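You operate a simulated robot arm through the tools that you are given. There is no shell and no other tool.

You are at the controls of a simulated two-armed robot. One attempt, no reset.

JOB
Test the cabinet's stop button: start, hit it, twist it free, reset.

It is judged by the outcome, as a careful person would: the job done as asked, and still so three seconds after it is handed in. It fails if anything else is knocked over, pushed out of place, dropped, spilled or broken.

ROBOT AND FRAMES
Two 7-joint arms with two-finger parallel grippers on one trunk that stands fixed in place. Base frame: the origin is at the foot of the trunk, x ahead of it, y to its left, z up. Lengths are in cm, angles in degrees, forces in N, time in s.
The left shoulder is at [5, 17.7, 115.4], the right one opposite. With the tool pointing down near the work surface each hand reaches from about 20 to 70 cm from the base axis, measured 20 degrees to its own side. Payload 3.43 kg a hand.
Tool frame (each hand has its own): the origin (TCP) lies between the finger pads and is the grasp point; the fingertips stand 3.4 cm ahead of it; z points along the fingers, y is the line along which they close. Largest opening 12.8 cm; finger width 2.4, thickness 1.2; the body of the gripper, 4.8 by 13 cm, starts 9.6 cm behind the TCP.
Orientation is told as [roll, pitch, yaw] about the base's x, y, z axes, in that order, counted from this pose: with the fingers straight down and closing along the base's y, the tool's x points along the base's -x, its y along +y and its z along -z.

CONTROLS
- The arms move only by the tool jog_arm. It takes "left_increments", "right_increments" or both (then of equal length, played together; a hand with none holds still); each is a list of rows, each an object (a shift or turn left out is 0, a gripper value left out holds the last) with "slide": the shift along the tool's x, y, z in cm, a list of three; "rot": the turn, a rotation vector about the tool's x, y, z in degrees, a list of three; "claw": the closure, from 0 (fully open) to 1 (shut). In form: [{"slide": [x, y, z], "rot": [rx, ry, rz], "claw": claw}, ...]. A call has 1 to 20 rows; each row is the pose to reach, as a shift and turn from the pose commanded when the call began, along the tool's axes at that moment. Each row takes 0.2 s and may step no farther than 5 cm and 8.6 degrees from the row before; otherwise, or with a gripper value out of range, the whole call is refused. A pose out of reach is approached as far as the arm can. The call stops where the force on the tool passes 80 N (or 10 N more than at its start, if that is more) or the arm is blocked; 0.2 s more then pass. Each finger travels about 10.8 cm/s and halts on what it meets, pressing with about 25 N; the grip force reading is that of the motor and also rises with nothing between the fingers. The clock runs only during rows and for 0.2 s after the last one: add rows that repeat a pose to give the fingers time. It gives the time, the measured TCP pose, the force on the tool (base axes), the opening and the grip force at its end, in the units of the frame above (readings bear some noise), with the torque about the TCP (base axes, N m) and any sound that the robot's microphone picked up, and new pictures: "pictures" is both (left out), scene, wrist or none (wrist: the cameras of the hands that moved).
- Cameras (640 x 400 px; columns grow to the right, rows downward): "scene" is now at [15.91, -4.67, 134.63]; the picture's right is [-0.50, -0.87, 0.00], its down [-0.32, 0.18, -0.93] and it looks along [0.81, -0.47, -0.36] (base axes); focal length 290 px, centre (320, 200). "left" rides on the left gripper at [7.6, 1.1, -16] in its tool frame; the picture's right is [-0.15, 0.99, 0.00], its down [-0.88, -0.13, -0.46] and it looks along [-0.45, -0.07, 0.89] (tool axes); focal length 234 px, centre (320, 200). "right" rides on the right gripper at [7.6, -1.1, -16] in its tool frame; the picture's right is [0.15, 0.99, 0.00], its down [-0.88, 0.13, -0.46] and it looks along [-0.45, 0.07, 0.89] (tool axes); focal length 234 px, centre (320, 200). There is no depth. A picture from a camera that has moved, and an enlarged one, comes with that camera's place and axes in the base frame and with its lens. The place of the scene camera against the robot may be out by one fixed shift of up to 1.8 cm in any direction.
- lift_body(by): slides the trunk up (or, below 0, down) by that many cm; the arms and the scene camera ride with it, the base frame stays. It gives what a move gives, with no picture.
- aim_head(pan, tilt): turns the head with the scene camera to pan (to the left, within 80 degrees either way) and tilt (down, from -29 to 69), counted from straight ahead of the robot. It gives what a move gives, and a new picture of the scene camera.
- inspect(camera, box): a new picture of the part [left, top, right, bottom] of that camera's present view, enlarged. It takes no simulated time.
- hand_in(): hands the job in; it is judged then, once.

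Nothing tells you positions but the pictures and the camera data. Unless the task says otherwise, let go and move clear before handing in.

The tools are called after "Call:" by a JSON object that holds its "api" and its "payload". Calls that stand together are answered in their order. jog_arm: Moves the arms, as the interface text tells. Its arguments: {"type":"object","properties":{"left_increments":{"type":"array","items":{"type":"object","properties":{"slide":{"type":"array","items":{"type":"number"}},"rot":{"type":"array","items":{"type":"number"}},"claw":{"type":"number"}}}},"right_increments":{"type":"array","items":{"type":"object","properties":{"slide":{"type":"array","items":{"type":"number"}},"rot":{"type":"array","items":{"type":"number"}},"claw":{"type":"number"}}}},"pictures":{"type":"string","enum":["both","scene","wrist","none"]}},"required":[]} The other tools are called the same way: lift_body (by) moves the trunk up or down; aim_head (pan, tilt) turns the head that bears the scene camera; inspect (camera, box) takes an enlarged picture of a part of a camera's view; hand_in () hands the job in.

At the start:

```text
time_s: 0.0
left_tcp_pos: [36.83, -5.8, 117.5]
left_tool_rot: [-0.1, -0.1, 0.0]
left_ft_force: [-0.1, -0.8, 0.3]
left_ft_torque: [0.0, 0.02, 0.01]
left_finger_gap: 12.82
left_grip_force: 0.0
right_tcp_pos: [28.86, -33.23, 124.76]
right_tool_rot: [0.1, -0.1, -0.1]
right_ft_force: [-1.0, -0.4, 1.4]
right_ft_torque: [0.0, 0.0, 0.01]
right_finger_gap: 12.8
right_grip_force: 0.0
trunk travel left (down, up): [-32.5, 7.6]
head pan, tilt (commanded): [-30.1, 21.4]
```

scene: 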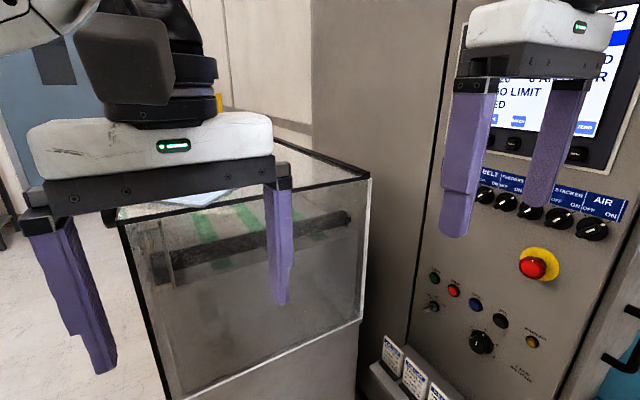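
right: 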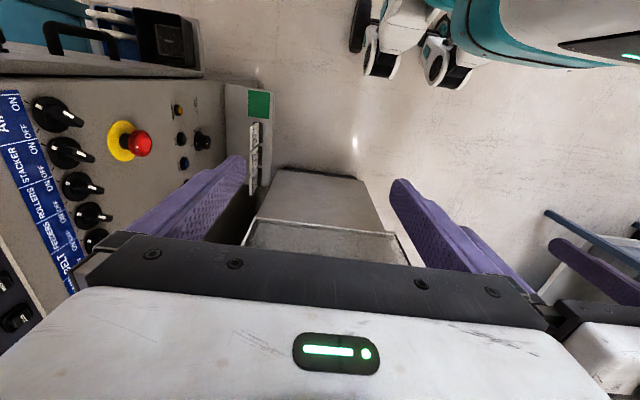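
left: 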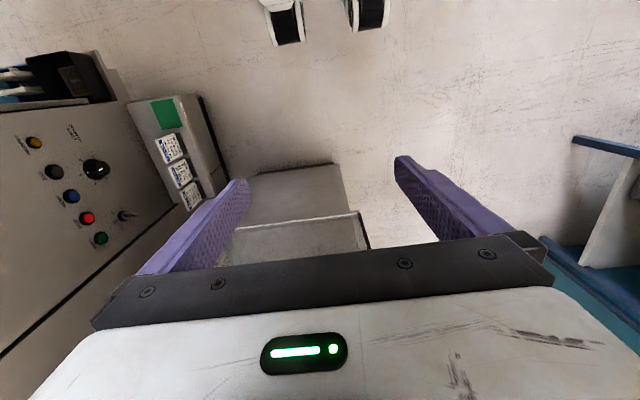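

I see a control cabinet ahead and to the right, with a red mushroom stop button on a yellow ring, a row of selector switches, and small buttons (green, red, blue, black) with a screen above. I'll enlarge the panel views to read the labels before moving.

Call:
{"api": "inspect", "payload": {"camera": "scene", "box": [400, 220, 640, 400]}}

Call:
{"api": "inspect", "payload": {"camera": "scene", "box": [440, 0, 640, 220]}}

Call:
{"api": "inspect", "payload": {"camera": "left", "box": [0, 80, 240, 260]}}

Call:
{"api": "inspect", "payload": {"camera": "right", "box": [0, 60, 280, 280]}}

```text
2.22 times, centred on (520, 310) of scene
camera zoom: at [15.91, -4.67, 134.63], right [-0.5, -0.87, 0.0], down [-0.32, 0.18, -0.93], along [0.81, -0.47, -0.36], focal length 645 px, centre (-124, -44)
```

zoom: 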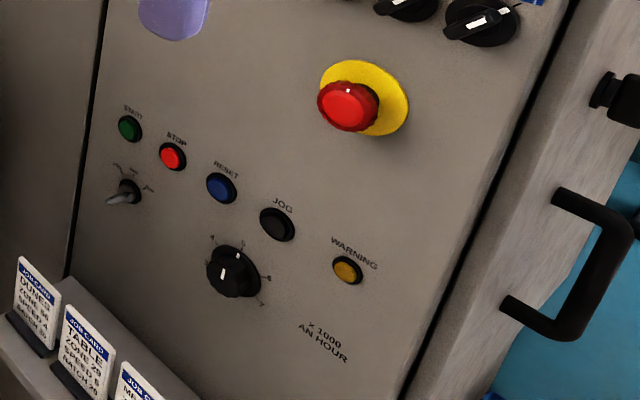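

```text
1.82 times, centred on (540, 110) of scene
camera zoom: at [15.91, -4.67, 134.63], right [-0.5, -0.87, 0.0], down [-0.32, 0.18, -0.93], along [0.81, -0.47, -0.36], focal length 527 px, centre (-80, 364)
```

zoom: 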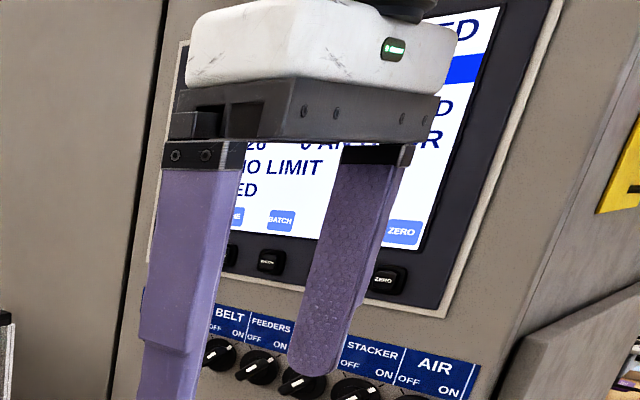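

```text
2.22 times, centred on (120, 170) of left
camera zoom: at [29.14, -4.65, 133.51], right [0.15, 0.99, 0.0], down [0.88, -0.13, 0.46], along [0.45, -0.07, -0.89], focal length 520 px, centre (764, 267)
```

zoom: 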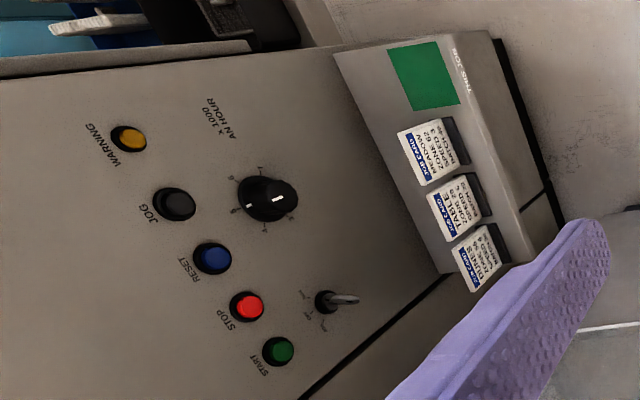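

```text
1.82 times, centred on (140, 170) of right
camera zoom: at [21.28, -34.25, 140.64], right [-0.15, 0.99, 0.0], down [0.88, 0.13, 0.46], along [0.45, 0.07, -0.89], focal length 426 px, centre (647, 254)
```

zoom: 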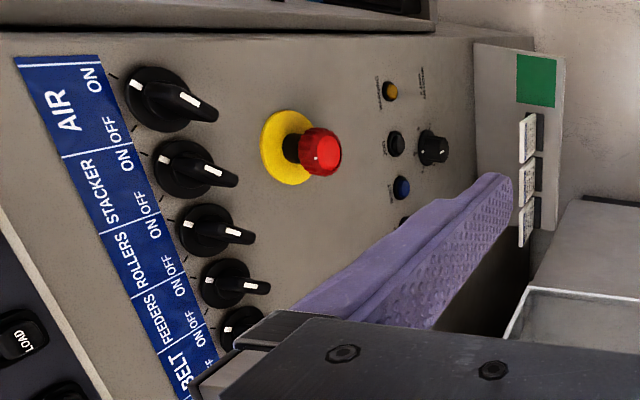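

The panel has START, STOP, RESET, JOG, a WARNING lamp, a lever, a dial, and the red mushroom stop on a yellow plate. I'll turn the head to see the whole panel and screen.

Call:
{"api": "aim_head", "payload": {"pan": -50, "tilt": 20}}

```text
time_s: 0.8
left_tcp_pos: [36.76, -5.82, 117.58]
left_tool_rot: [0.0, 0.0, 0.0]
left_ft_force: [-0.1, -0.4, 0.5]
left_ft_torque: [0.02, 0.02, -0.01]
left_finger_gap: 12.77
left_grip_force: 0.1
right_tcp_pos: [28.99, -33.07, 124.88]
right_tool_rot: [0.1, -0.1, -0.1]
right_ft_force: [-0.5, 0.2, 0.3]
right_ft_torque: [0.01, -0.02, 0.0]
right_finger_gap: 12.82
right_grip_force: 0.1
trunk travel left (down, up): [-32.5, 7.6]
head pan, tilt (commanded): [-50.0, 20.0]
camera scene: at [13.86, -7.14, 134.86], right [-0.77, -0.64, 0.0], down [-0.22, 0.26, -0.94], along [0.6, -0.72, -0.34], focal length 290 px, centre (320, 200)
```

scene: 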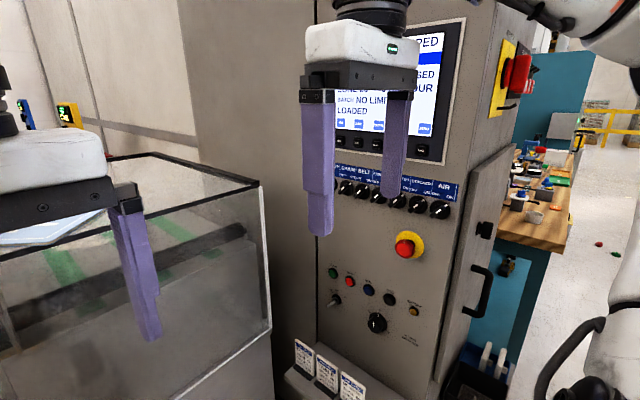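

The mushroom stop triangulates to about [34, -60, 105] and START–WARNING run along x at about z = 90, so the panel faces +y. Before swinging the right hand I want to see what surrounds the left arm.

Call:
{"api": "aim_head", "payload": {"pan": 0, "tilt": 30}}

Call:
{"api": "aim_head", "payload": {"pan": 45, "tilt": 30}}

Call:
{"api": "aim_head", "payload": {"pan": -75, "tilt": 30}}

```text
time_s: 2.0
left_tcp_pos: [36.83, -5.76, 117.46]
left_tool_rot: [0.0, 0.0, 0.0]
left_ft_force: [0.8, -0.3, 0.3]
left_ft_torque: [-0.02, -0.03, -0.03]
left_finger_gap: 12.78
left_grip_force: 0.0
right_tcp_pos: [28.97, -33.21, 124.89]
right_tool_rot: [0.1, -0.1, -0.1]
right_ft_force: [-0.1, -0.1, -0.3]
right_ft_torque: [-0.02, -0.02, -0.02]
right_finger_gap: 12.8
right_grip_force: 0.1
trunk travel left (down, up): [-32.5, 7.6]
head pan, tilt (commanded): [0.0, 30.0]
camera scene: at [16.91, -0.02, 133.25], right [0.0, -1.0, 0.0], down [-0.5, 0.0, -0.87], along [0.87, 0.0, -0.5], focal length 290 px, centre (320, 200)
```

scene: 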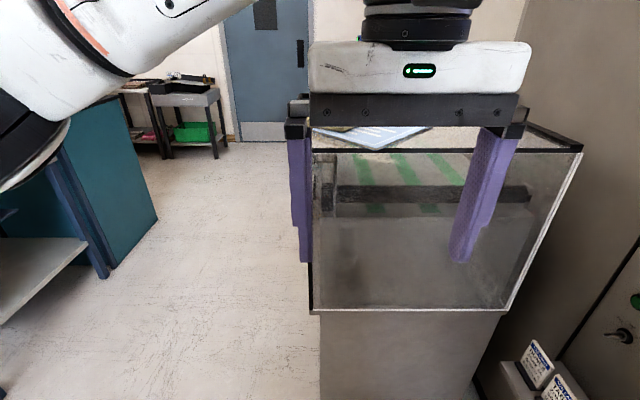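

```text
time_s: 3.1
left_tcp_pos: [36.81, -5.84, 117.57]
left_tool_rot: [0.0, 0.0, 0.0]
left_ft_force: [-0.1, 0.1, 0.2]
left_ft_torque: [0.0, -0.03, 0.01]
left_finger_gap: 12.77
left_grip_force: 0.0
right_tcp_pos: [29.03, -33.21, 124.84]
right_tool_rot: [0.1, -0.1, -0.2]
right_ft_force: [-0.5, 0.0, -0.8]
right_ft_torque: [-0.01, 0.01, 0.01]
right_finger_gap: 12.79
right_grip_force: 0.2
trunk travel left (down, up): [-32.5, 7.6]
head pan, tilt (commanded): [45.0, 30.0]
camera scene: at [14.27, 6.38, 133.25], right [0.71, -0.71, 0.0], down [-0.35, -0.35, -0.87], along [0.61, 0.61, -0.5], focal length 290 px, centre (320, 200)
```

scene: 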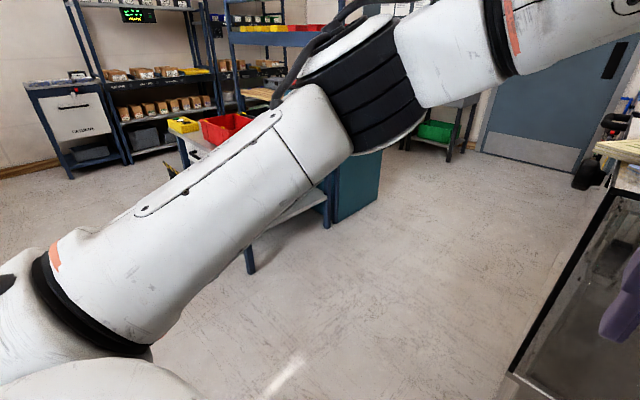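

```text
time_s: 5.1
left_tcp_pos: [36.81, -5.83, 117.48]
left_tool_rot: [0.0, 0.0, 0.0]
left_ft_force: [-0.9, 0.6, -0.2]
left_ft_torque: [0.0, 0.0, 0.01]
left_finger_gap: 12.81
left_grip_force: 0.0
right_tcp_pos: [28.92, -33.22, 124.91]
right_tool_rot: [0.1, -0.1, 0.0]
right_ft_force: [-0.1, -1.0, 0.1]
right_ft_torque: [-0.02, -0.01, -0.01]
right_finger_gap: 12.8
right_grip_force: 0.0
trunk travel left (down, up): [-32.5, 7.6]
head pan, tilt (commanded): [-75.0, 30.0]
camera scene: at [10.22, -8.75, 133.25], right [-0.97, -0.26, 0.0], down [-0.13, 0.48, -0.87], along [0.22, -0.84, -0.5], focal length 290 px, centre (320, 200)
```

scene: 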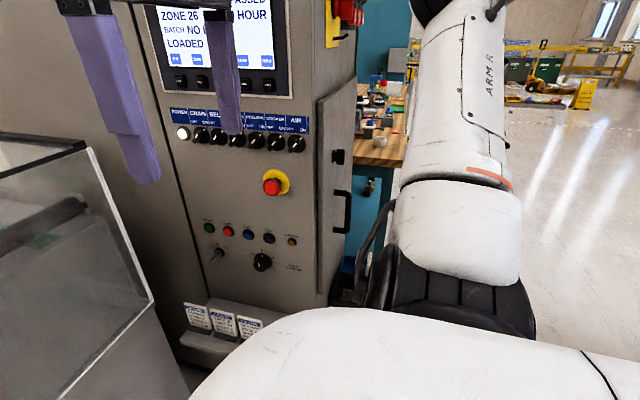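

The left side is open floor, so I'll lift the left hand slightly and shift it left to make room. The right hand will then be turned to point at the panel.

Call:
{"api": "jog_arm", "payload": {"left_increments": [{"slide": [0, 0, -2]}, {"slide": [0, 0, -5]}, {"slide": [0, 3, -5]}, {"slide": [0, 6, -5]}, {"slide": [0, 9, -5]}, {"slide": [0, 12, -5]}, {"slide": [0, 15, -5]}, {"slide": [0, 18, -5]}, {"slide": [0, 21, -5]}, {"slide": [0, 24, -5]}], "pictures": "both"}}

```text
time_s: 7.3
left_tcp_pos: [36.74, 18.51, 122.69]
left_tool_rot: [0.0, 0.0, 0.0]
left_ft_force: [-0.3, -0.3, 0.2]
left_ft_torque: [-0.01, -0.01, 0.0]
left_finger_gap: 12.81
left_grip_force: 0.0
right_tcp_pos: [29.08, -33.16, 124.99]
right_tool_rot: [0.1, 0.0, -0.1]
right_ft_force: [-0.4, -0.1, -0.1]
right_ft_torque: [-0.01, -0.02, -0.03]
right_finger_gap: 12.78
right_grip_force: 0.1
trunk travel left (down, up): [-32.5, 7.6]
head pan, tilt (commanded): [-75.0, 30.0]
camera scene: at [10.19, -8.7, 133.26], right [-0.97, -0.26, 0.0], down [-0.13, 0.48, -0.87], along [0.22, -0.84, -0.5], focal length 290 px, centre (320, 200)
camera left: at [29.07, 19.57, 138.65], right [0.15, 0.99, 0.0], down [0.88, -0.13, 0.46], along [0.45, -0.07, -0.89], focal length 234 px, centre (320, 200)
```

scene: 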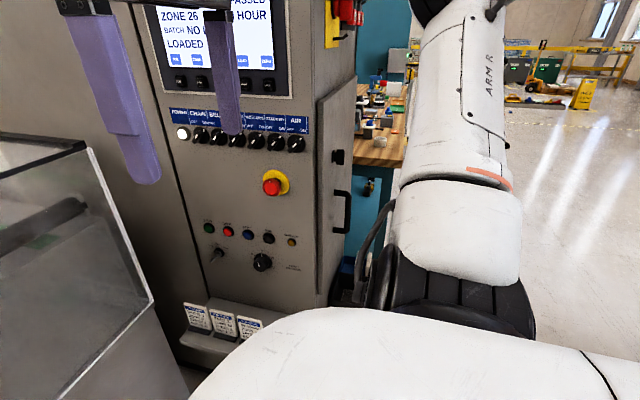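
left: 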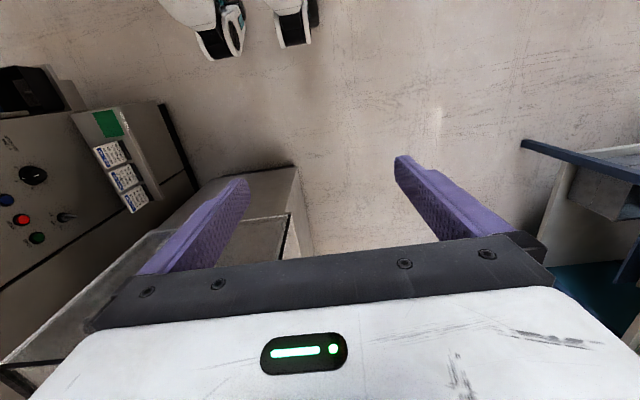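

The left hand is clear. Now I turn the right hand to point its fingers at the panel (along -y), lowering it to z ≈ 112 at a safe distance.

Call:
{"api": "jog_arm", "payload": {"right_increments": [{"slide": [0, 0, 1], "rot": [7.5, 0, 0]}, {"slide": [0, 0, 2], "rot": [15, 0, 0]}, {"slide": [0, 0, 3], "rot": [22.5, 0, 0]}, {"slide": [0, 0, 4], "rot": [30, 0, 0]}, {"slide": [0, 0, 5], "rot": [37.5, 0, 0]}, {"slide": [0, 0, 6], "rot": [45, 0, 0]}, {"slide": [0, 0, 7], "rot": [52.5, 0, 0]}, {"slide": [0, 0, 8], "rot": [60, 0, 0]}, {"slide": [0, 0, 9], "rot": [67.5, 0, 0]}, {"slide": [0, 0, 10], "rot": [75, 0, 0]}, {"slide": [0, 0, 11], "rot": [82.5, 0, 0]}, {"slide": [0, 0, 12], "rot": [90, 0, 0]}], "pictures": "both"}}

```text
time_s: 9.9
left_tcp_pos: [36.77, 18.33, 122.71]
left_tool_rot: [0.0, 0.0, 0.0]
left_ft_force: [0.1, 0.4, -0.2]
left_ft_torque: [0.0, 0.0, -0.03]
left_finger_gap: 12.81
left_grip_force: 0.0
right_tcp_pos: [29.31, -51.75, 112.84]
right_tool_rot: [-88.3, -0.1, 0.5]
right_ft_force: [-0.1, -0.2, 0.2]
right_ft_torque: [0.01, 0.02, 0.0]
right_finger_gap: 12.79
right_grip_force: 0.0
right hand out of reach, approached as far as the arm can: row 7, 8, 9, 10, 11, 12
trunk travel left (down, up): [-32.5, 7.6]
head pan, tilt (commanded): [-75.0, 30.0]
camera scene: at [10.22, -8.73, 133.25], right [-0.97, -0.26, 0.0], down [-0.13, 0.48, -0.87], along [0.22, -0.84, -0.5], focal length 290 px, centre (320, 200)
camera right: at [21.48, -35.79, 114.22], right [-0.15, 0.03, -0.99], down [0.88, 0.47, -0.12], along [0.46, -0.88, -0.09], focal length 234 px, centre (320, 200)
```

scene: 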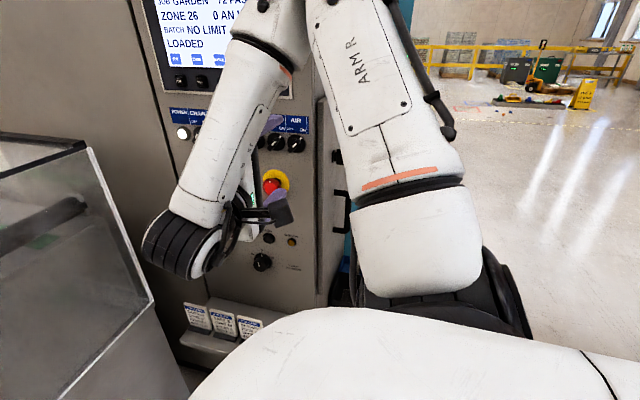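
right: 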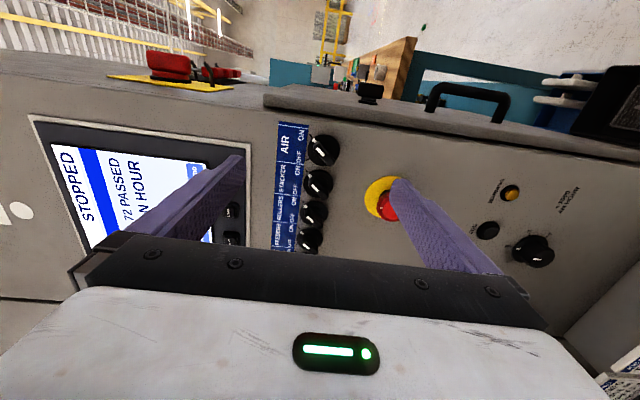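

The arm couldn't fold that far back and the TCP ended near y = -51.8, still short of the panel. I'll read the screen and panel from here.

Call:
{"api": "inspect", "payload": {"camera": "scene", "box": [130, 0, 330, 130]}}

Call:
{"api": "inspect", "payload": {"camera": "right", "box": [20, 90, 340, 290]}}

Call:
{"api": "inspect", "payload": {"camera": "right", "box": [320, 120, 600, 320]}}

```text
3.08 times, centred on (230, 65) of scene
camera zoom: at [10.22, -8.73, 133.25], right [-0.97, -0.26, 0.0], down [-0.13, 0.48, -0.87], along [0.22, -0.84, -0.5], focal length 893 px, centre (597, 615)
```

zoom: 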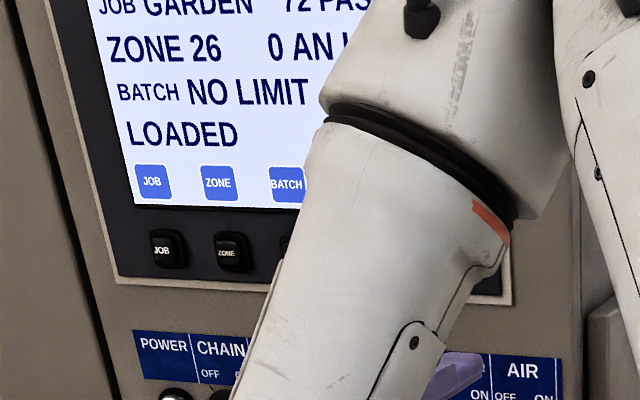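

```text
2.00 times, centred on (180, 190) of right
camera zoom: at [21.48, -35.79, 114.22], right [-0.15, 0.03, -0.99], down [0.88, 0.47, -0.12], along [0.46, -0.88, -0.09], focal length 468 px, centre (600, 220)
```

zoom: 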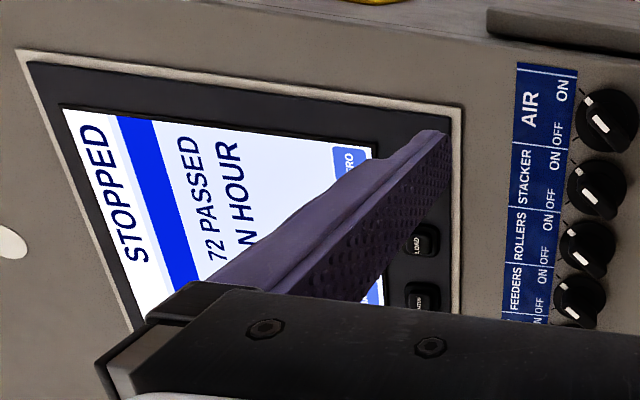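

```text
2.00 times, centred on (460, 220) of right
camera zoom: at [21.48, -35.79, 114.22], right [-0.15, 0.03, -0.99], down [0.88, 0.47, -0.12], along [0.46, -0.88, -0.09], focal length 468 px, centre (40, 160)
```

zoom: 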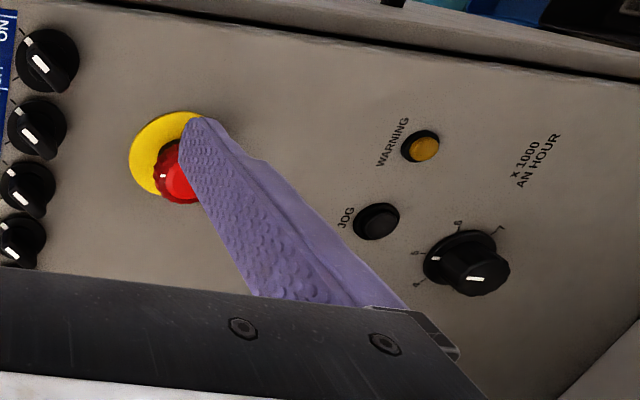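

The screen reads STOPPED, and all the controls are at about y ≈ -65 (START ≈ [56, -65, 85], mushroom front ≈ [34.5, -61.5, 103]). I'll close the right gripper here to use it as a pusher, and watch whether the pose shifts.

Call:
{"api": "jog_arm", "payload": {"right_increments": [{"claw": 0.3}, {"claw": 0.6}, {"claw": 1}, {"claw": 1}], "pictures": "wrist"}}

```text
time_s: 10.9
left_tcp_pos: [36.75, 18.32, 122.73]
left_tool_rot: [0.0, 0.0, 0.1]
left_ft_force: [0.0, -0.1, 0.3]
left_ft_torque: [-0.01, -0.02, 0.01]
left_finger_gap: 12.8
left_grip_force: 0.0
right_tcp_pos: [29.33, -51.77, 112.81]
right_tool_rot: [-88.5, -0.1, 0.5]
right_ft_force: [-1.5, -1.2, -0.7]
right_ft_torque: [0.0, 0.01, -0.02]
right_finger_gap: 0.01
right_grip_force: 25.2
trunk travel left (down, up): [-32.5, 7.6]
head pan, tilt (commanded): [-75.0, 30.0]
camera right: at [21.48, -35.77, 114.23], right [-0.15, 0.03, -0.99], down [0.88, 0.47, -0.12], along [0.46, -0.88, -0.09], focal length 234 px, centre (320, 200)
```

right: 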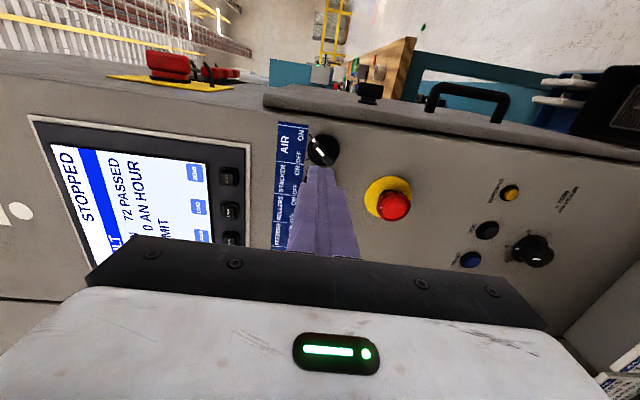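

The gripper is closed and more of the screen is visible now. I'll enlarge the screen and the mushroom.

Call:
{"api": "inspect", "payload": {"camera": "right", "box": [30, 110, 250, 260]}}

Call:
{"api": "inspect", "payload": {"camera": "right", "box": [260, 120, 580, 280]}}

```text
2.67 times, centred on (140, 185) of right
camera zoom: at [21.48, -35.77, 114.23], right [-0.15, 0.03, -0.99], down [0.88, 0.47, -0.12], along [0.46, -0.88, -0.09], focal length 624 px, centre (800, 240)
```

zoom: 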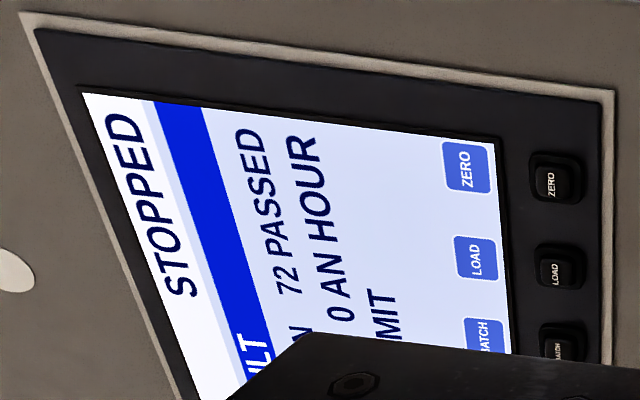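

```text
2.00 times, centred on (420, 200) of right
camera zoom: at [21.48, -35.77, 114.23], right [-0.15, 0.03, -0.99], down [0.88, 0.47, -0.12], along [0.46, -0.88, -0.09], focal length 468 px, centre (120, 200)
```

zoom: 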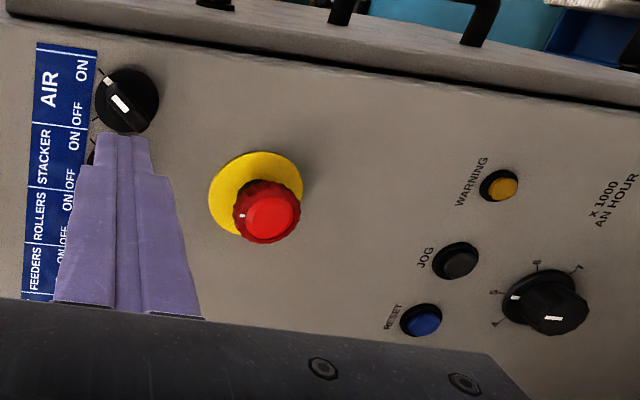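

"…ULT" with "STOPPED" reads as NO FAULT, and the switches are ON. I'll jog a little in +x to check how the commanded pose relates to the clipped one.

Call:
{"api": "jog_arm", "payload": {"right_increments": [{"slide": [-2, 0, 0]}, {"slide": [-4, 0, 0]}], "pictures": "none"}}

```text
time_s: 11.5
left_tcp_pos: [36.81, 18.27, 122.72]
left_tool_rot: [0.0, -0.1, 0.0]
left_ft_force: [0.4, -0.8, -0.1]
left_ft_torque: [0.03, 0.0, 0.02]
left_finger_gap: 12.83
left_grip_force: 0.0
right_tcp_pos: [33.57, -52.35, 112.98]
right_tool_rot: [-89.8, 0.0, 0.1]
right_ft_force: [0.7, 0.1, 0.1]
right_ft_torque: [0.0, -0.01, -0.01]
right_finger_gap: 0.01
right_grip_force: 25.5
right hand out of reach, approached as far as the arm can: row 1, 2
trunk travel left (down, up): [-32.5, 7.6]
head pan, tilt (commanded): [-75.0, 30.0]
```

The commanded pose may still be back at y ≈ -33 while the arm is held at y ≈ -52. I'll test with a small 2 cm forward command to see whether the hand actually moves.

Call:
{"api": "jog_arm", "payload": {"right_increments": [{"slide": [0, 0, 1]}, {"slide": [0, 0, 2]}], "pictures": "none"}}

```text
time_s: 12.1
left_tcp_pos: [36.83, 18.43, 122.52]
left_tool_rot: [0.0, 0.0, 0.0]
left_ft_force: [0.8, 0.6, -0.3]
left_ft_torque: [0.0, -0.03, -0.02]
left_finger_gap: 12.83
left_grip_force: 0.0
right_tcp_pos: [33.5, -54.48, 112.97]
right_tool_rot: [-89.9, -0.1, -0.1]
right_ft_force: [0.1, 0.3, 0.0]
right_ft_torque: [-0.01, 0.01, 0.0]
right_finger_gap: 0.0
right_grip_force: 25.0
trunk travel left (down, up): [-32.5, 7.6]
head pan, tilt (commanded): [-75.0, 30.0]
```

The commanded pose is synced to the actual pose, so control is direct. Now I'll move across (x first, then down) to stand off in front of START.

Call:
{"api": "jog_arm", "payload": {"right_increments": [{"slide": [-3, 0, -0.5]}, {"slide": [-6, 0, -1]}, {"slide": [-9, 2, -1]}, {"slide": [-12, 5, -1]}, {"slide": [-14.5, 9, -1]}, {"slide": [-17, 13, -1]}, {"slide": [-18, 17, -1]}, {"slide": [-18, 21, -1]}], "pictures": "both"}}

```text
time_s: 13.9
left_tcp_pos: [36.77, 18.29, 122.59]
left_tool_rot: [0.0, -0.1, 0.1]
left_ft_force: [0.4, 0.7, 0.0]
left_ft_torque: [0.0, -0.01, -0.01]
left_finger_gap: 12.81
left_grip_force: 0.1
right_tcp_pos: [46.79, -56.17, 100.37]
right_tool_rot: [-89.8, -0.1, 0.1]
right_ft_force: [1.0, 0.1, 0.7]
right_ft_torque: [0.0, -0.01, 0.04]
right_finger_gap: 0.01
right_grip_force: 25.1
right hand out of reach, approached as far as the arm can: row 6, 7, 8
trunk travel left (down, up): [-32.5, 7.6]
head pan, tilt (commanded): [-75.0, 30.0]
camera scene: at [10.2, -8.74, 133.25], right [-0.97, -0.26, 0.0], down [-0.13, 0.48, -0.87], along [0.22, -0.84, -0.5], focal length 290 px, centre (320, 200)
camera right: at [39.08, -40.11, 101.54], right [-0.14, 0.0, -0.99], down [0.88, 0.46, -0.13], along [0.45, -0.89, -0.07], focal length 234 px, centre (320, 200)
```

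scene: 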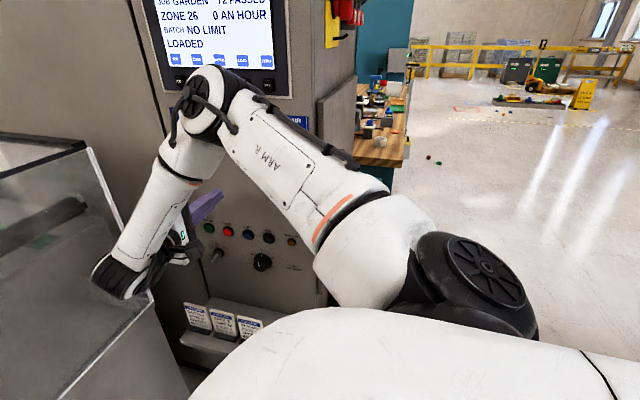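
right: 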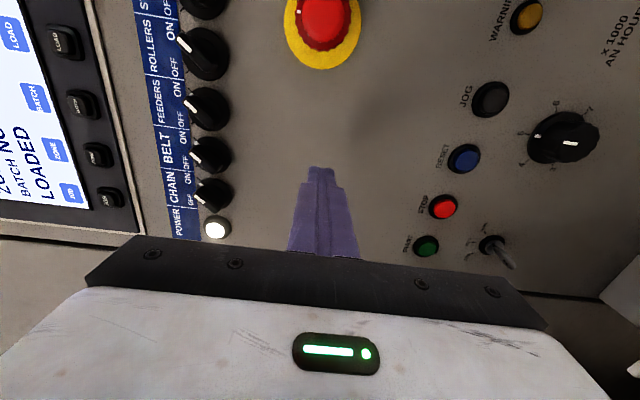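

START triangulates consistently to [56.1, -64.9, 84.7], with STOP ≈ 50.4, RESET ≈ 44.2, JOG ≈ 38 and WARNING ≈ 31.6 in x at the same height. The arm works better near shoulder height, so I'll raise the hand and then lower the trunk to bring it level with START.

Call:
{"api": "jog_arm", "payload": {"right_increments": [{"slide": [0, -3, 0]}, {"slide": [0, -6, 0]}, {"slide": [-1, -9, 0]}, {"slide": [-3, -12, 0]}, {"slide": [-6, -13, 0]}], "pictures": "scene"}}

```text
time_s: 15.1
left_tcp_pos: [36.98, 18.33, 122.73]
left_tool_rot: [0.0, 0.0, 0.0]
left_ft_force: [0.2, -0.3, -0.7]
left_ft_torque: [0.0, -0.02, 0.01]
left_finger_gap: 12.8
left_grip_force: 0.0
right_tcp_pos: [52.51, -56.05, 113.99]
right_tool_rot: [-89.9, 0.0, -0.2]
right_ft_force: [-0.7, -0.4, -0.3]
right_ft_torque: [0.01, 0.0, -0.04]
right_finger_gap: 0.02
right_grip_force: 25.0
trunk travel left (down, up): [-32.5, 7.6]
head pan, tilt (commanded): [-75.0, 30.0]
camera scene: at [10.26, -8.77, 133.24], right [-0.97, -0.26, 0.0], down [-0.13, 0.48, -0.87], along [0.22, -0.84, -0.5], focal length 290 px, centre (320, 200)
```

scene: 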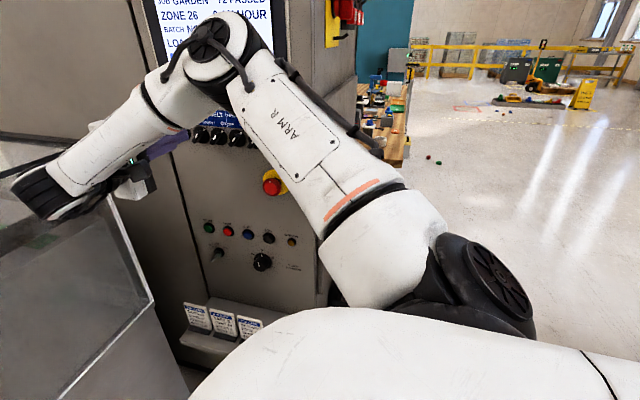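

That pose is reachable at shoulder height. Lowering the trunk about 29 cm in two steps will bring the hand level with START.

Call:
{"api": "lift_body", "payload": {"by": -15}}

Call:
{"api": "aim_head", "payload": {"pan": -65, "tilt": 20}}

```text
time_s: 16.9
left_tcp_pos: [36.79, 18.38, 107.69]
left_tool_rot: [0.1, 0.0, -0.1]
left_ft_force: [0.2, -0.3, 0.0]
left_ft_torque: [0.0, -0.01, 0.01]
left_finger_gap: 12.79
left_grip_force: 0.1
right_tcp_pos: [52.55, -55.9, 99.03]
right_tool_rot: [-89.8, 0.0, -0.1]
right_ft_force: [-0.1, 0.1, -0.2]
right_ft_torque: [-0.01, 0.0, 0.0]
right_finger_gap: 0.0
right_grip_force: 25.1
trunk travel left (down, up): [-17.5, 22.6]
head pan, tilt (commanded): [-75.0, 30.0]
```

```text
time_s: 17.6
left_tcp_pos: [36.74, 18.41, 107.57]
left_tool_rot: [0.0, -0.1, 0.0]
left_ft_force: [-0.5, -1.1, 0.0]
left_ft_torque: [0.01, -0.01, 0.03]
left_finger_gap: 12.81
left_grip_force: 0.0
right_tcp_pos: [52.39, -55.98, 98.96]
right_tool_rot: [-89.9, -0.1, -0.1]
right_ft_force: [0.0, -0.1, -0.4]
right_ft_torque: [-0.01, -0.02, 0.03]
right_finger_gap: 0.0
right_grip_force: 25.2
trunk travel left (down, up): [-17.5, 22.6]
head pan, tilt (commanded): [-65.0, 20.0]
camera scene: at [11.8, -8.46, 119.85], right [-0.91, -0.42, 0.0], down [-0.14, 0.31, -0.94], along [0.4, -0.85, -0.34], focal length 290 px, centre (320, 200)
```

scene: 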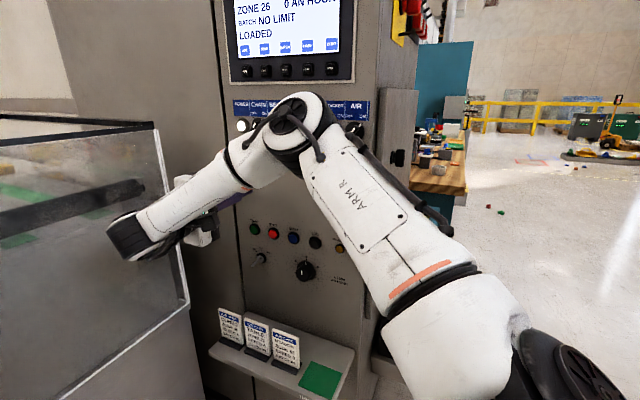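

All clear so far. I'll lower the remaining ~14 cm and tilt the head so the screen stays visible.

Call:
{"api": "lift_body", "payload": {"by": -14.3}}

Call:
{"api": "aim_head", "payload": {"pan": -60, "tilt": 2}}

Call:
{"api": "jog_arm", "payload": {"right_increments": [{"slide": [-1.5, 0, 0]}, {"slide": [-3.6, 0, 0]}], "pictures": "both"}}

```text
time_s: 19.3
left_tcp_pos: [36.84, 18.33, 93.43]
left_tool_rot: [0.0, -0.1, 0.0]
left_ft_force: [0.3, 0.1, 0.1]
left_ft_torque: [-0.01, 0.02, 0.0]
left_finger_gap: 12.81
left_grip_force: 0.1
right_tcp_pos: [52.43, -56.02, 84.61]
right_tool_rot: [-89.9, 0.0, -0.1]
right_ft_force: [-0.3, 0.3, 0.2]
right_ft_torque: [-0.04, 0.04, -0.01]
right_finger_gap: 0.0
right_grip_force: 25.1
trunk travel left (down, up): [-3.2, 36.9]
head pan, tilt (commanded): [-65.0, 20.0]
```

```text
time_s: 20.1
left_tcp_pos: [36.77, 18.39, 93.41]
left_tool_rot: [0.0, 0.1, 0.0]
left_ft_force: [0.0, -0.7, 0.8]
left_ft_torque: [0.02, 0.01, -0.01]
left_finger_gap: 12.79
left_grip_force: 0.1
right_tcp_pos: [52.41, -56.12, 84.74]
right_tool_rot: [-89.9, -0.2, -0.2]
right_ft_force: [-0.9, 0.3, -0.5]
right_ft_torque: [0.0, 0.03, 0.01]
right_finger_gap: 0.0
right_grip_force: 25.0
trunk travel left (down, up): [-3.2, 36.9]
head pan, tilt (commanded): [-60.0, 2.0]
camera scene: at [12.41, -7.88, 108.46], right [-0.87, -0.5, 0.0], down [-0.02, 0.03, -1.0], along [0.5, -0.87, -0.04], focal length 290 px, centre (320, 200)
```

scene: 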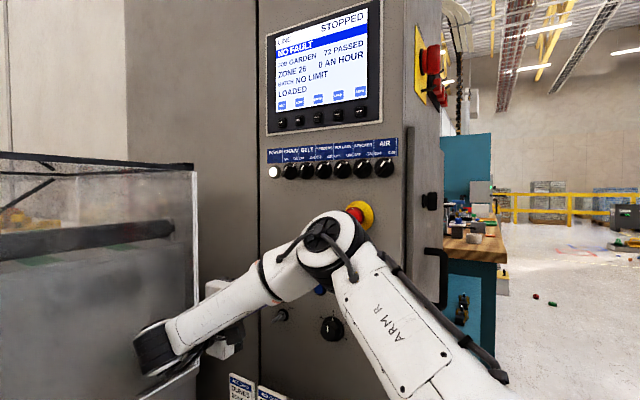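

```text
time_s: 20.7
left_tcp_pos: [36.72, 18.35, 93.34]
left_tool_rot: [0.0, 0.0, 0.0]
left_ft_force: [-0.7, 0.3, -0.1]
left_ft_torque: [-0.01, -0.01, 0.02]
left_finger_gap: 12.8
left_grip_force: 0.1
right_tcp_pos: [56.07, -55.92, 84.72]
right_tool_rot: [-90.0, -0.1, -0.1]
right_ft_force: [0.1, -0.9, -0.1]
right_ft_torque: [-0.01, 0.02, -0.01]
right_finger_gap: 0.0
right_grip_force: 25.1
trunk travel left (down, up): [-3.2, 36.9]
head pan, tilt (commanded): [-60.0, 2.0]
camera scene: at [12.41, -7.89, 108.47], right [-0.87, -0.5, 0.0], down [-0.02, 0.03, -1.0], along [0.5, -0.87, -0.04], focal length 290 px, centre (320, 200)
camera right: at [48.36, -39.93, 85.63], right [-0.15, 0.0, -0.99], down [0.88, 0.45, -0.13], along [0.45, -0.89, -0.07], focal length 234 px, centre (320, 200)
```

scene: 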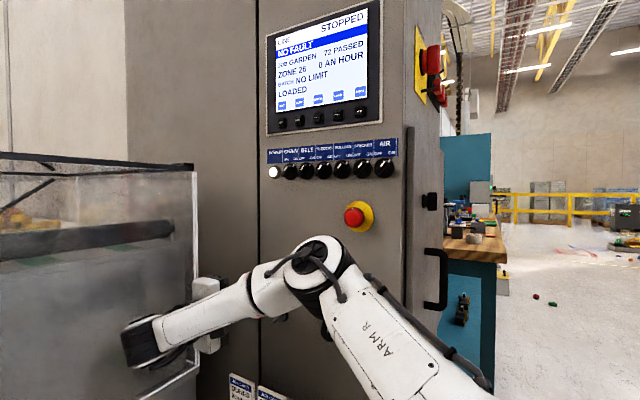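
right: 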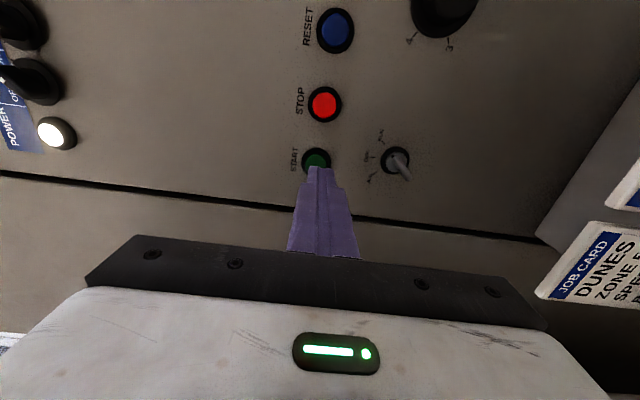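

The screen says STOPPED / NO FAULT, and the fingertip is lined up in front of START. Let me check the lever's markings and the alignment before pressing.

Call:
{"api": "inspect", "payload": {"camera": "right", "box": [260, 80, 460, 220]}}

Call:
{"api": "inspect", "payload": {"camera": "scene", "box": [255, 0, 455, 240]}}

```text
2.86 times, centred on (360, 150) of right
camera zoom: at [48.36, -39.93, 85.63], right [-0.15, 0.0, -0.99], down [0.88, 0.45, -0.13], along [0.45, -0.89, -0.07], focal length 669 px, centre (206, 343)
```

zoom: 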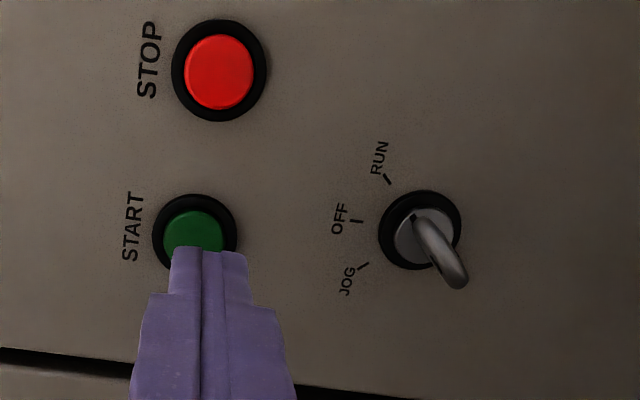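

```text
1.67 times, centred on (355, 120) of scene
camera zoom: at [12.41, -7.89, 108.47], right [-0.87, -0.5, 0.0], down [-0.02, 0.03, -1.0], along [0.5, -0.87, -0.04], focal length 484 px, centre (262, 333)
```

zoom: 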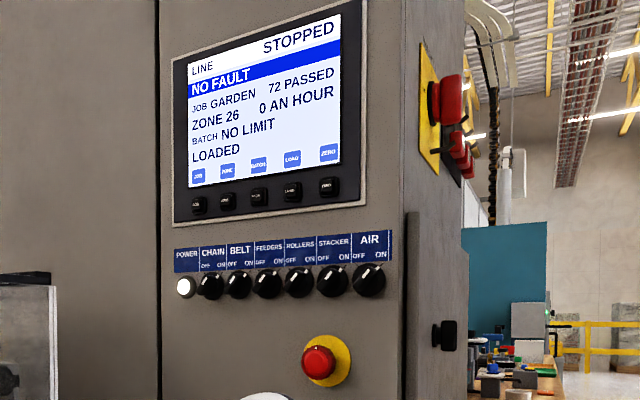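

The lever near START has JOG / OFF / RUN positions; I want a tighter look at where it points.

Call:
{"api": "inspect", "payload": {"camera": "right", "box": [360, 110, 440, 200]}}

```text
4.44 times, centred on (400, 155) of right
camera zoom: at [48.36, -39.93, 85.63], right [-0.15, 0.0, -0.99], down [0.88, 0.45, -0.13], along [0.45, -0.89, -0.07], focal length 1041 px, centre (-36, 400)
```

zoom: 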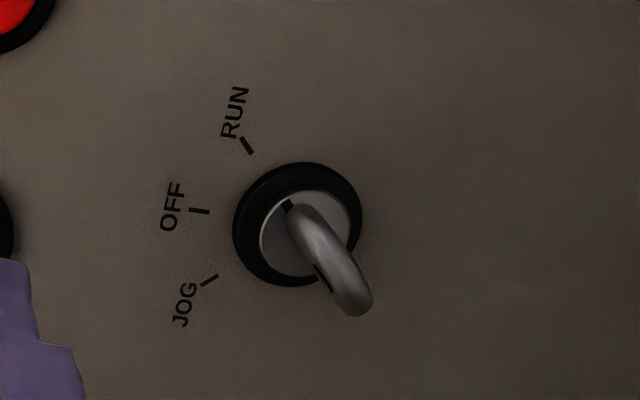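

The lever's marker notch points to RUN, so START should work. I'll advance the closed fingertips toward START to near contact.

Call:
{"api": "jog_arm", "payload": {"right_increments": [{"slide": [0, 0, 1.5]}, {"slide": [0, 0, 3]}, {"slide": [0, 0, 4]}, {"slide": [0, 0, 4.6]}], "pictures": "wrist"}}

```text
time_s: 21.7
left_tcp_pos: [36.83, 18.38, 93.38]
left_tool_rot: [0.0, 0.0, 0.0]
left_ft_force: [-0.1, 0.1, -0.3]
left_ft_torque: [0.03, 0.02, 0.01]
left_finger_gap: 12.81
left_grip_force: 0.0
right_tcp_pos: [56.0, -60.63, 84.72]
right_tool_rot: [-90.0, 0.0, -0.1]
right_ft_force: [-0.2, 0.0, 0.2]
right_ft_torque: [0.02, 0.01, -0.02]
right_finger_gap: 0.0
right_grip_force: 25.1
trunk travel left (down, up): [-3.2, 36.9]
head pan, tilt (commanded): [-60.0, 2.0]
camera right: at [48.36, -44.6, 85.59], right [-0.14, 0.0, -0.99], down [0.88, 0.46, -0.13], along [0.45, -0.89, -0.07], focal length 234 px, centre (320, 200)
```

right: 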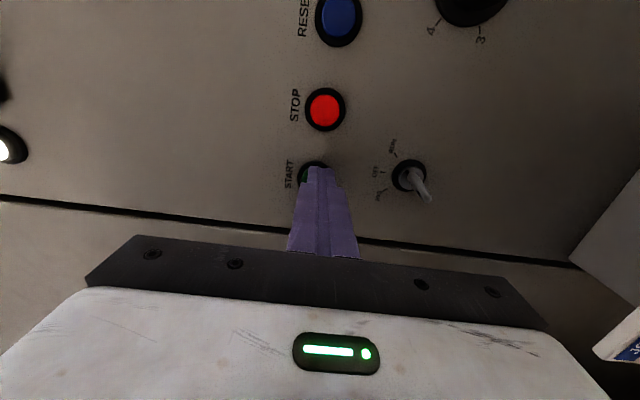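

Call:
{"api": "inspect", "payload": {"camera": "right", "box": [270, 130, 370, 200]}}

```text
5.71 times, centred on (320, 165) of right
camera zoom: at [48.36, -44.6, 85.59], right [-0.14, 0.0, -0.99], down [0.88, 0.46, -0.13], along [0.45, -0.89, -0.07], focal length 1338 px, centre (320, 400)
```

zoom: 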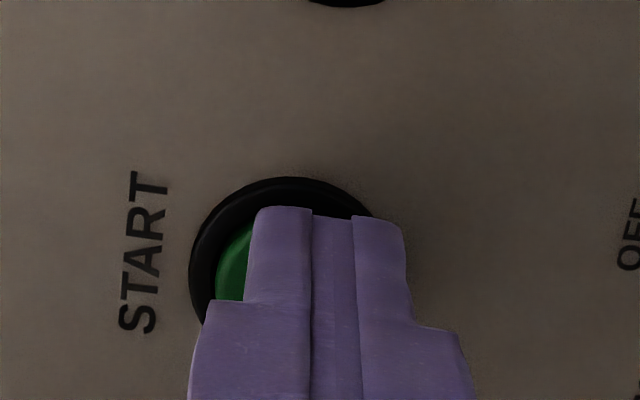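

The fingertips sit about 0.6 cm low relative to the button centre, so I'll shift up and then press slowly in small steps.

Call:
{"api": "jog_arm", "payload": {"right_increments": [{"slide": [0, -0.6, 0]}, {"slide": [0, -0.6, 0.3]}, {"slide": [0, -0.6, 0.6]}, {"slide": [0, -0.6, 0.8]}], "pictures": "both"}}

```text
time_s: 22.7
left_tcp_pos: [36.83, 18.41, 93.33]
left_tool_rot: [0.0, 0.0, 0.0]
left_ft_force: [0.2, 0.5, -0.1]
left_ft_torque: [-0.03, 0.02, 0.02]
left_finger_gap: 12.8
left_grip_force: 0.1
right_tcp_pos: [56.02, -61.08, 85.2]
right_tool_rot: [-89.8, 0.0, -0.1]
right_ft_force: [-8.4, 19.0, -4.0]
right_ft_torque: [0.14, -0.05, -0.2]
right_finger_gap: 0.01
right_grip_force: 24.6
trunk travel left (down, up): [-3.2, 36.9]
head pan, tilt (commanded): [-60.0, 2.0]
heard: click
camera scene: at [12.38, -7.78, 108.48], right [-0.87, -0.5, 0.0], down [-0.02, 0.03, -1.0], along [0.5, -0.87, -0.03], focal length 290 px, centre (320, 200)
camera right: at [48.36, -45.09, 86.24], right [-0.15, 0.0, -0.99], down [0.88, 0.46, -0.13], along [0.45, -0.89, -0.07], focal length 234 px, centre (320, 200)
```

scene: 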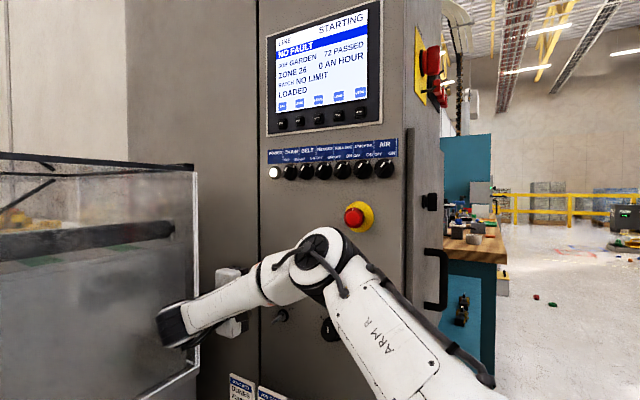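
right: 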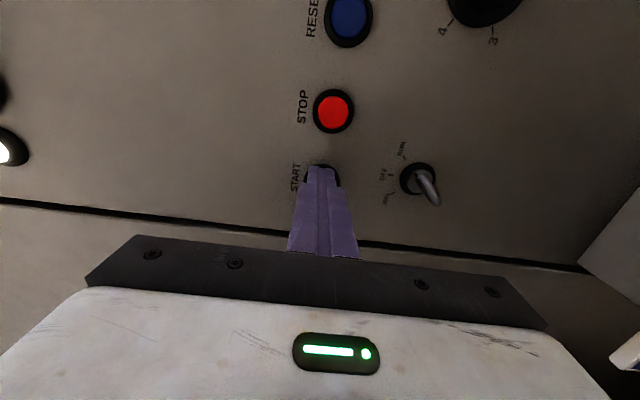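

A click was heard and the screen shows STARTING. I'll hold the press for a moment to see whether it changes to running.

Call:
{"api": "jog_arm", "payload": {"right_increments": [{"slide": [0, 0, 0]}, {"slide": [0, 0, 0]}, {"slide": [0, 0, 0]}], "pictures": "scene"}}

```text
time_s: 23.5
left_tcp_pos: [36.76, 18.53, 93.35]
left_tool_rot: [0.0, 0.0, 0.0]
left_ft_force: [0.5, 0.5, -0.2]
left_ft_torque: [-0.03, 0.01, 0.02]
left_finger_gap: 12.79
left_grip_force: 0.1
right_tcp_pos: [56.06, -61.25, 85.19]
right_tool_rot: [-89.9, 0.0, 0.0]
right_ft_force: [-11.2, 25.7, -7.5]
right_ft_torque: [0.28, 0.05, -0.27]
right_finger_gap: 0.02
right_grip_force: 24.4
trunk travel left (down, up): [-3.2, 36.9]
head pan, tilt (commanded): [-60.0, 2.0]
camera scene: at [12.4, -7.76, 108.48], right [-0.87, -0.5, 0.0], down [-0.02, 0.03, -1.0], along [0.5, -0.87, -0.03], focal length 290 px, centre (320, 200)
```

scene: 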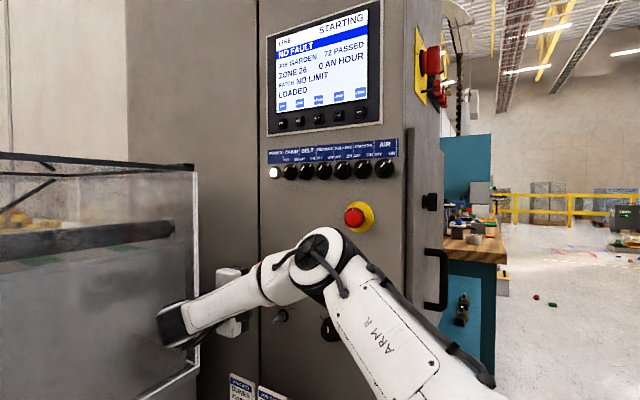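

Still STARTING — likely a pre-start warning delay. I'll keep holding a bit longer.

Call:
{"api": "jog_arm", "payload": {"right_increments": [{"slide": [0, 0, 0]}, {"slide": [0, 0, 0]}, {"slide": [0, 0, 0]}, {"slide": [0, 0, 0]}, {"slide": [0, 0, 0]}, {"slide": [0, 0, 0]}, {"slide": [0, 0, 0]}, {"slide": [0, 0, 0]}], "pictures": "scene"}}

```text
time_s: 25.3
left_tcp_pos: [36.75, 18.52, 93.37]
left_tool_rot: [-0.1, 0.0, 0.0]
left_ft_force: [0.1, 0.0, -0.3]
left_ft_torque: [0.0, -0.03, 0.0]
left_finger_gap: 12.77
left_grip_force: 0.1
right_tcp_pos: [56.04, -61.19, 85.36]
right_tool_rot: [-90.0, 0.0, 0.0]
right_ft_force: [-6.3, 28.5, -7.8]
right_ft_torque: [0.27, 0.0, -0.14]
right_finger_gap: 0.02
right_grip_force: 25.3
trunk travel left (down, up): [-3.2, 36.9]
head pan, tilt (commanded): [-60.0, 2.0]
camera scene: at [12.43, -7.75, 108.48], right [-0.87, -0.5, 0.0], down [-0.02, 0.03, -1.0], along [0.5, -0.87, -0.03], focal length 290 px, centre (320, 200)
```

scene: 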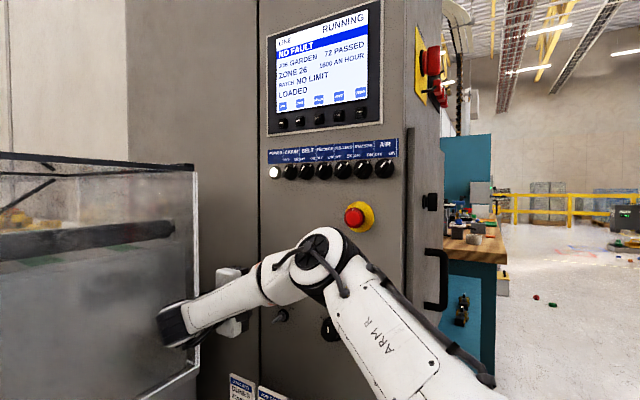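

The line now shows RUNNING at 1600 an hour. I'll retract from START and raise the trunk so the hand comes level with the mushroom button.

Call:
{"api": "jog_arm", "payload": {"right_increments": [{"slide": [0, 0, -1.5]}, {"slide": [0, 0, -3]}, {"slide": [0, 0, -4.5]}, {"slide": [0, 0, -5]}], "pictures": "scene"}}

Call:
{"api": "lift_body", "payload": {"by": 16.5}}

```text
time_s: 26.3
left_tcp_pos: [36.64, 18.32, 93.34]
left_tool_rot: [0.0, 0.0, 0.0]
left_ft_force: [0.6, -0.5, -0.3]
left_ft_torque: [0.0, -0.01, 0.03]
left_finger_gap: 12.82
left_grip_force: 0.0
right_tcp_pos: [56.0, -56.39, 85.25]
right_tool_rot: [-90.0, -0.1, -0.1]
right_ft_force: [-0.8, 1.3, -0.7]
right_ft_torque: [0.0, -0.01, -0.01]
right_finger_gap: 0.0
right_grip_force: 25.1
trunk travel left (down, up): [-3.2, 36.9]
head pan, tilt (commanded): [-60.0, 2.0]
camera scene: at [12.41, -7.88, 108.47], right [-0.87, -0.5, 0.0], down [-0.02, 0.03, -1.0], along [0.5, -0.87, -0.03], focal length 290 px, centre (320, 200)
```

scene: 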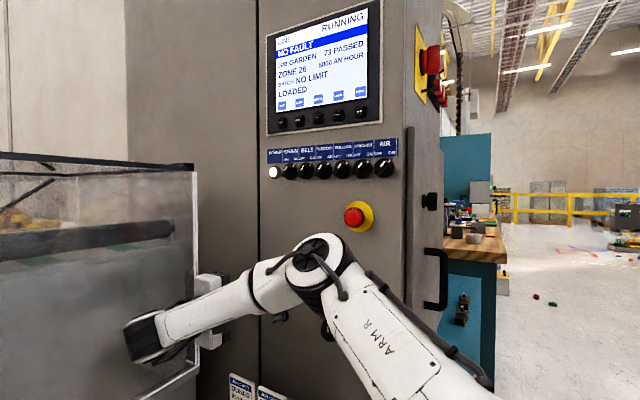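

```text
time_s: 28.2
left_tcp_pos: [36.78, 18.31, 109.81]
left_tool_rot: [0.0, 0.1, 0.1]
left_ft_force: [0.0, 0.4, 0.4]
left_ft_torque: [0.01, 0.02, 0.0]
left_finger_gap: 12.77
left_grip_force: 0.0
right_tcp_pos: [56.06, -56.43, 101.66]
right_tool_rot: [-89.9, -0.1, -0.1]
right_ft_force: [0.4, -0.8, -0.2]
right_ft_torque: [0.01, -0.02, -0.03]
right_finger_gap: 0.01
right_grip_force: 25.1
trunk travel left (down, up): [-19.7, 20.4]
head pan, tilt (commanded): [-60.0, 2.0]
```

The hand is now at z ≈ 101.7. I'll shift toward the mushroom while backing off slightly for clearance, and stop just short to view it.

Call:
{"api": "jog_arm", "payload": {"right_increments": [{"slide": [2, 0, -1]}, {"slide": [5, 0, -1.5]}, {"slide": [8, 0, -2]}, {"slide": [11, 0, -2]}, {"slide": [14, 0, -2]}, {"slide": [17, 0, -2]}], "pictures": "both"}}

```text
time_s: 29.6
left_tcp_pos: [36.78, 18.38, 109.83]
left_tool_rot: [0.0, 0.0, 0.0]
left_ft_force: [0.7, 0.2, -0.9]
left_ft_torque: [-0.02, 0.04, 0.0]
left_finger_gap: 12.79
left_grip_force: 0.0
right_tcp_pos: [39.03, -54.28, 101.47]
right_tool_rot: [-89.9, -0.1, -0.1]
right_ft_force: [0.0, -0.3, -0.3]
right_ft_torque: [0.01, 0.02, 0.03]
right_finger_gap: 0.0
right_grip_force: 24.7
trunk travel left (down, up): [-19.7, 20.4]
head pan, tilt (commanded): [-60.0, 2.0]
camera scene: at [12.4, -7.87, 124.97], right [-0.87, -0.5, 0.0], down [-0.02, 0.03, -1.0], along [0.5, -0.87, -0.03], focal length 290 px, centre (320, 200)
camera right: at [31.45, -38.22, 102.53], right [-0.14, 0.0, -0.99], down [0.88, 0.46, -0.13], along [0.45, -0.89, -0.07], focal length 234 px, centre (320, 200)
```

scene: 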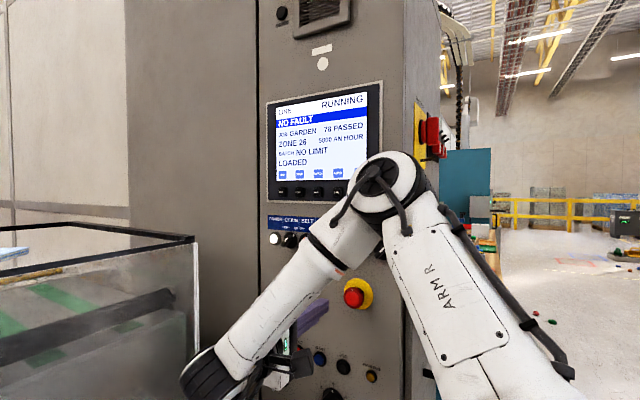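
right: 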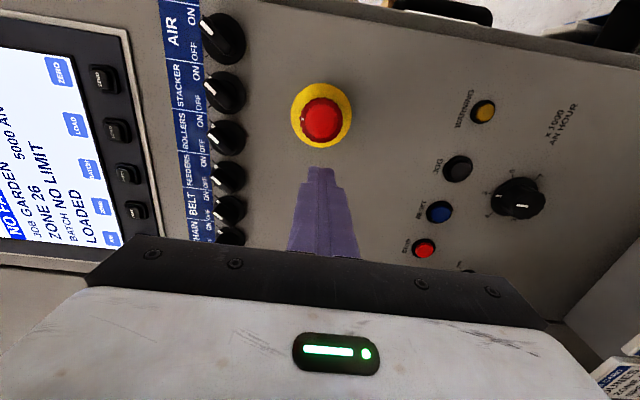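

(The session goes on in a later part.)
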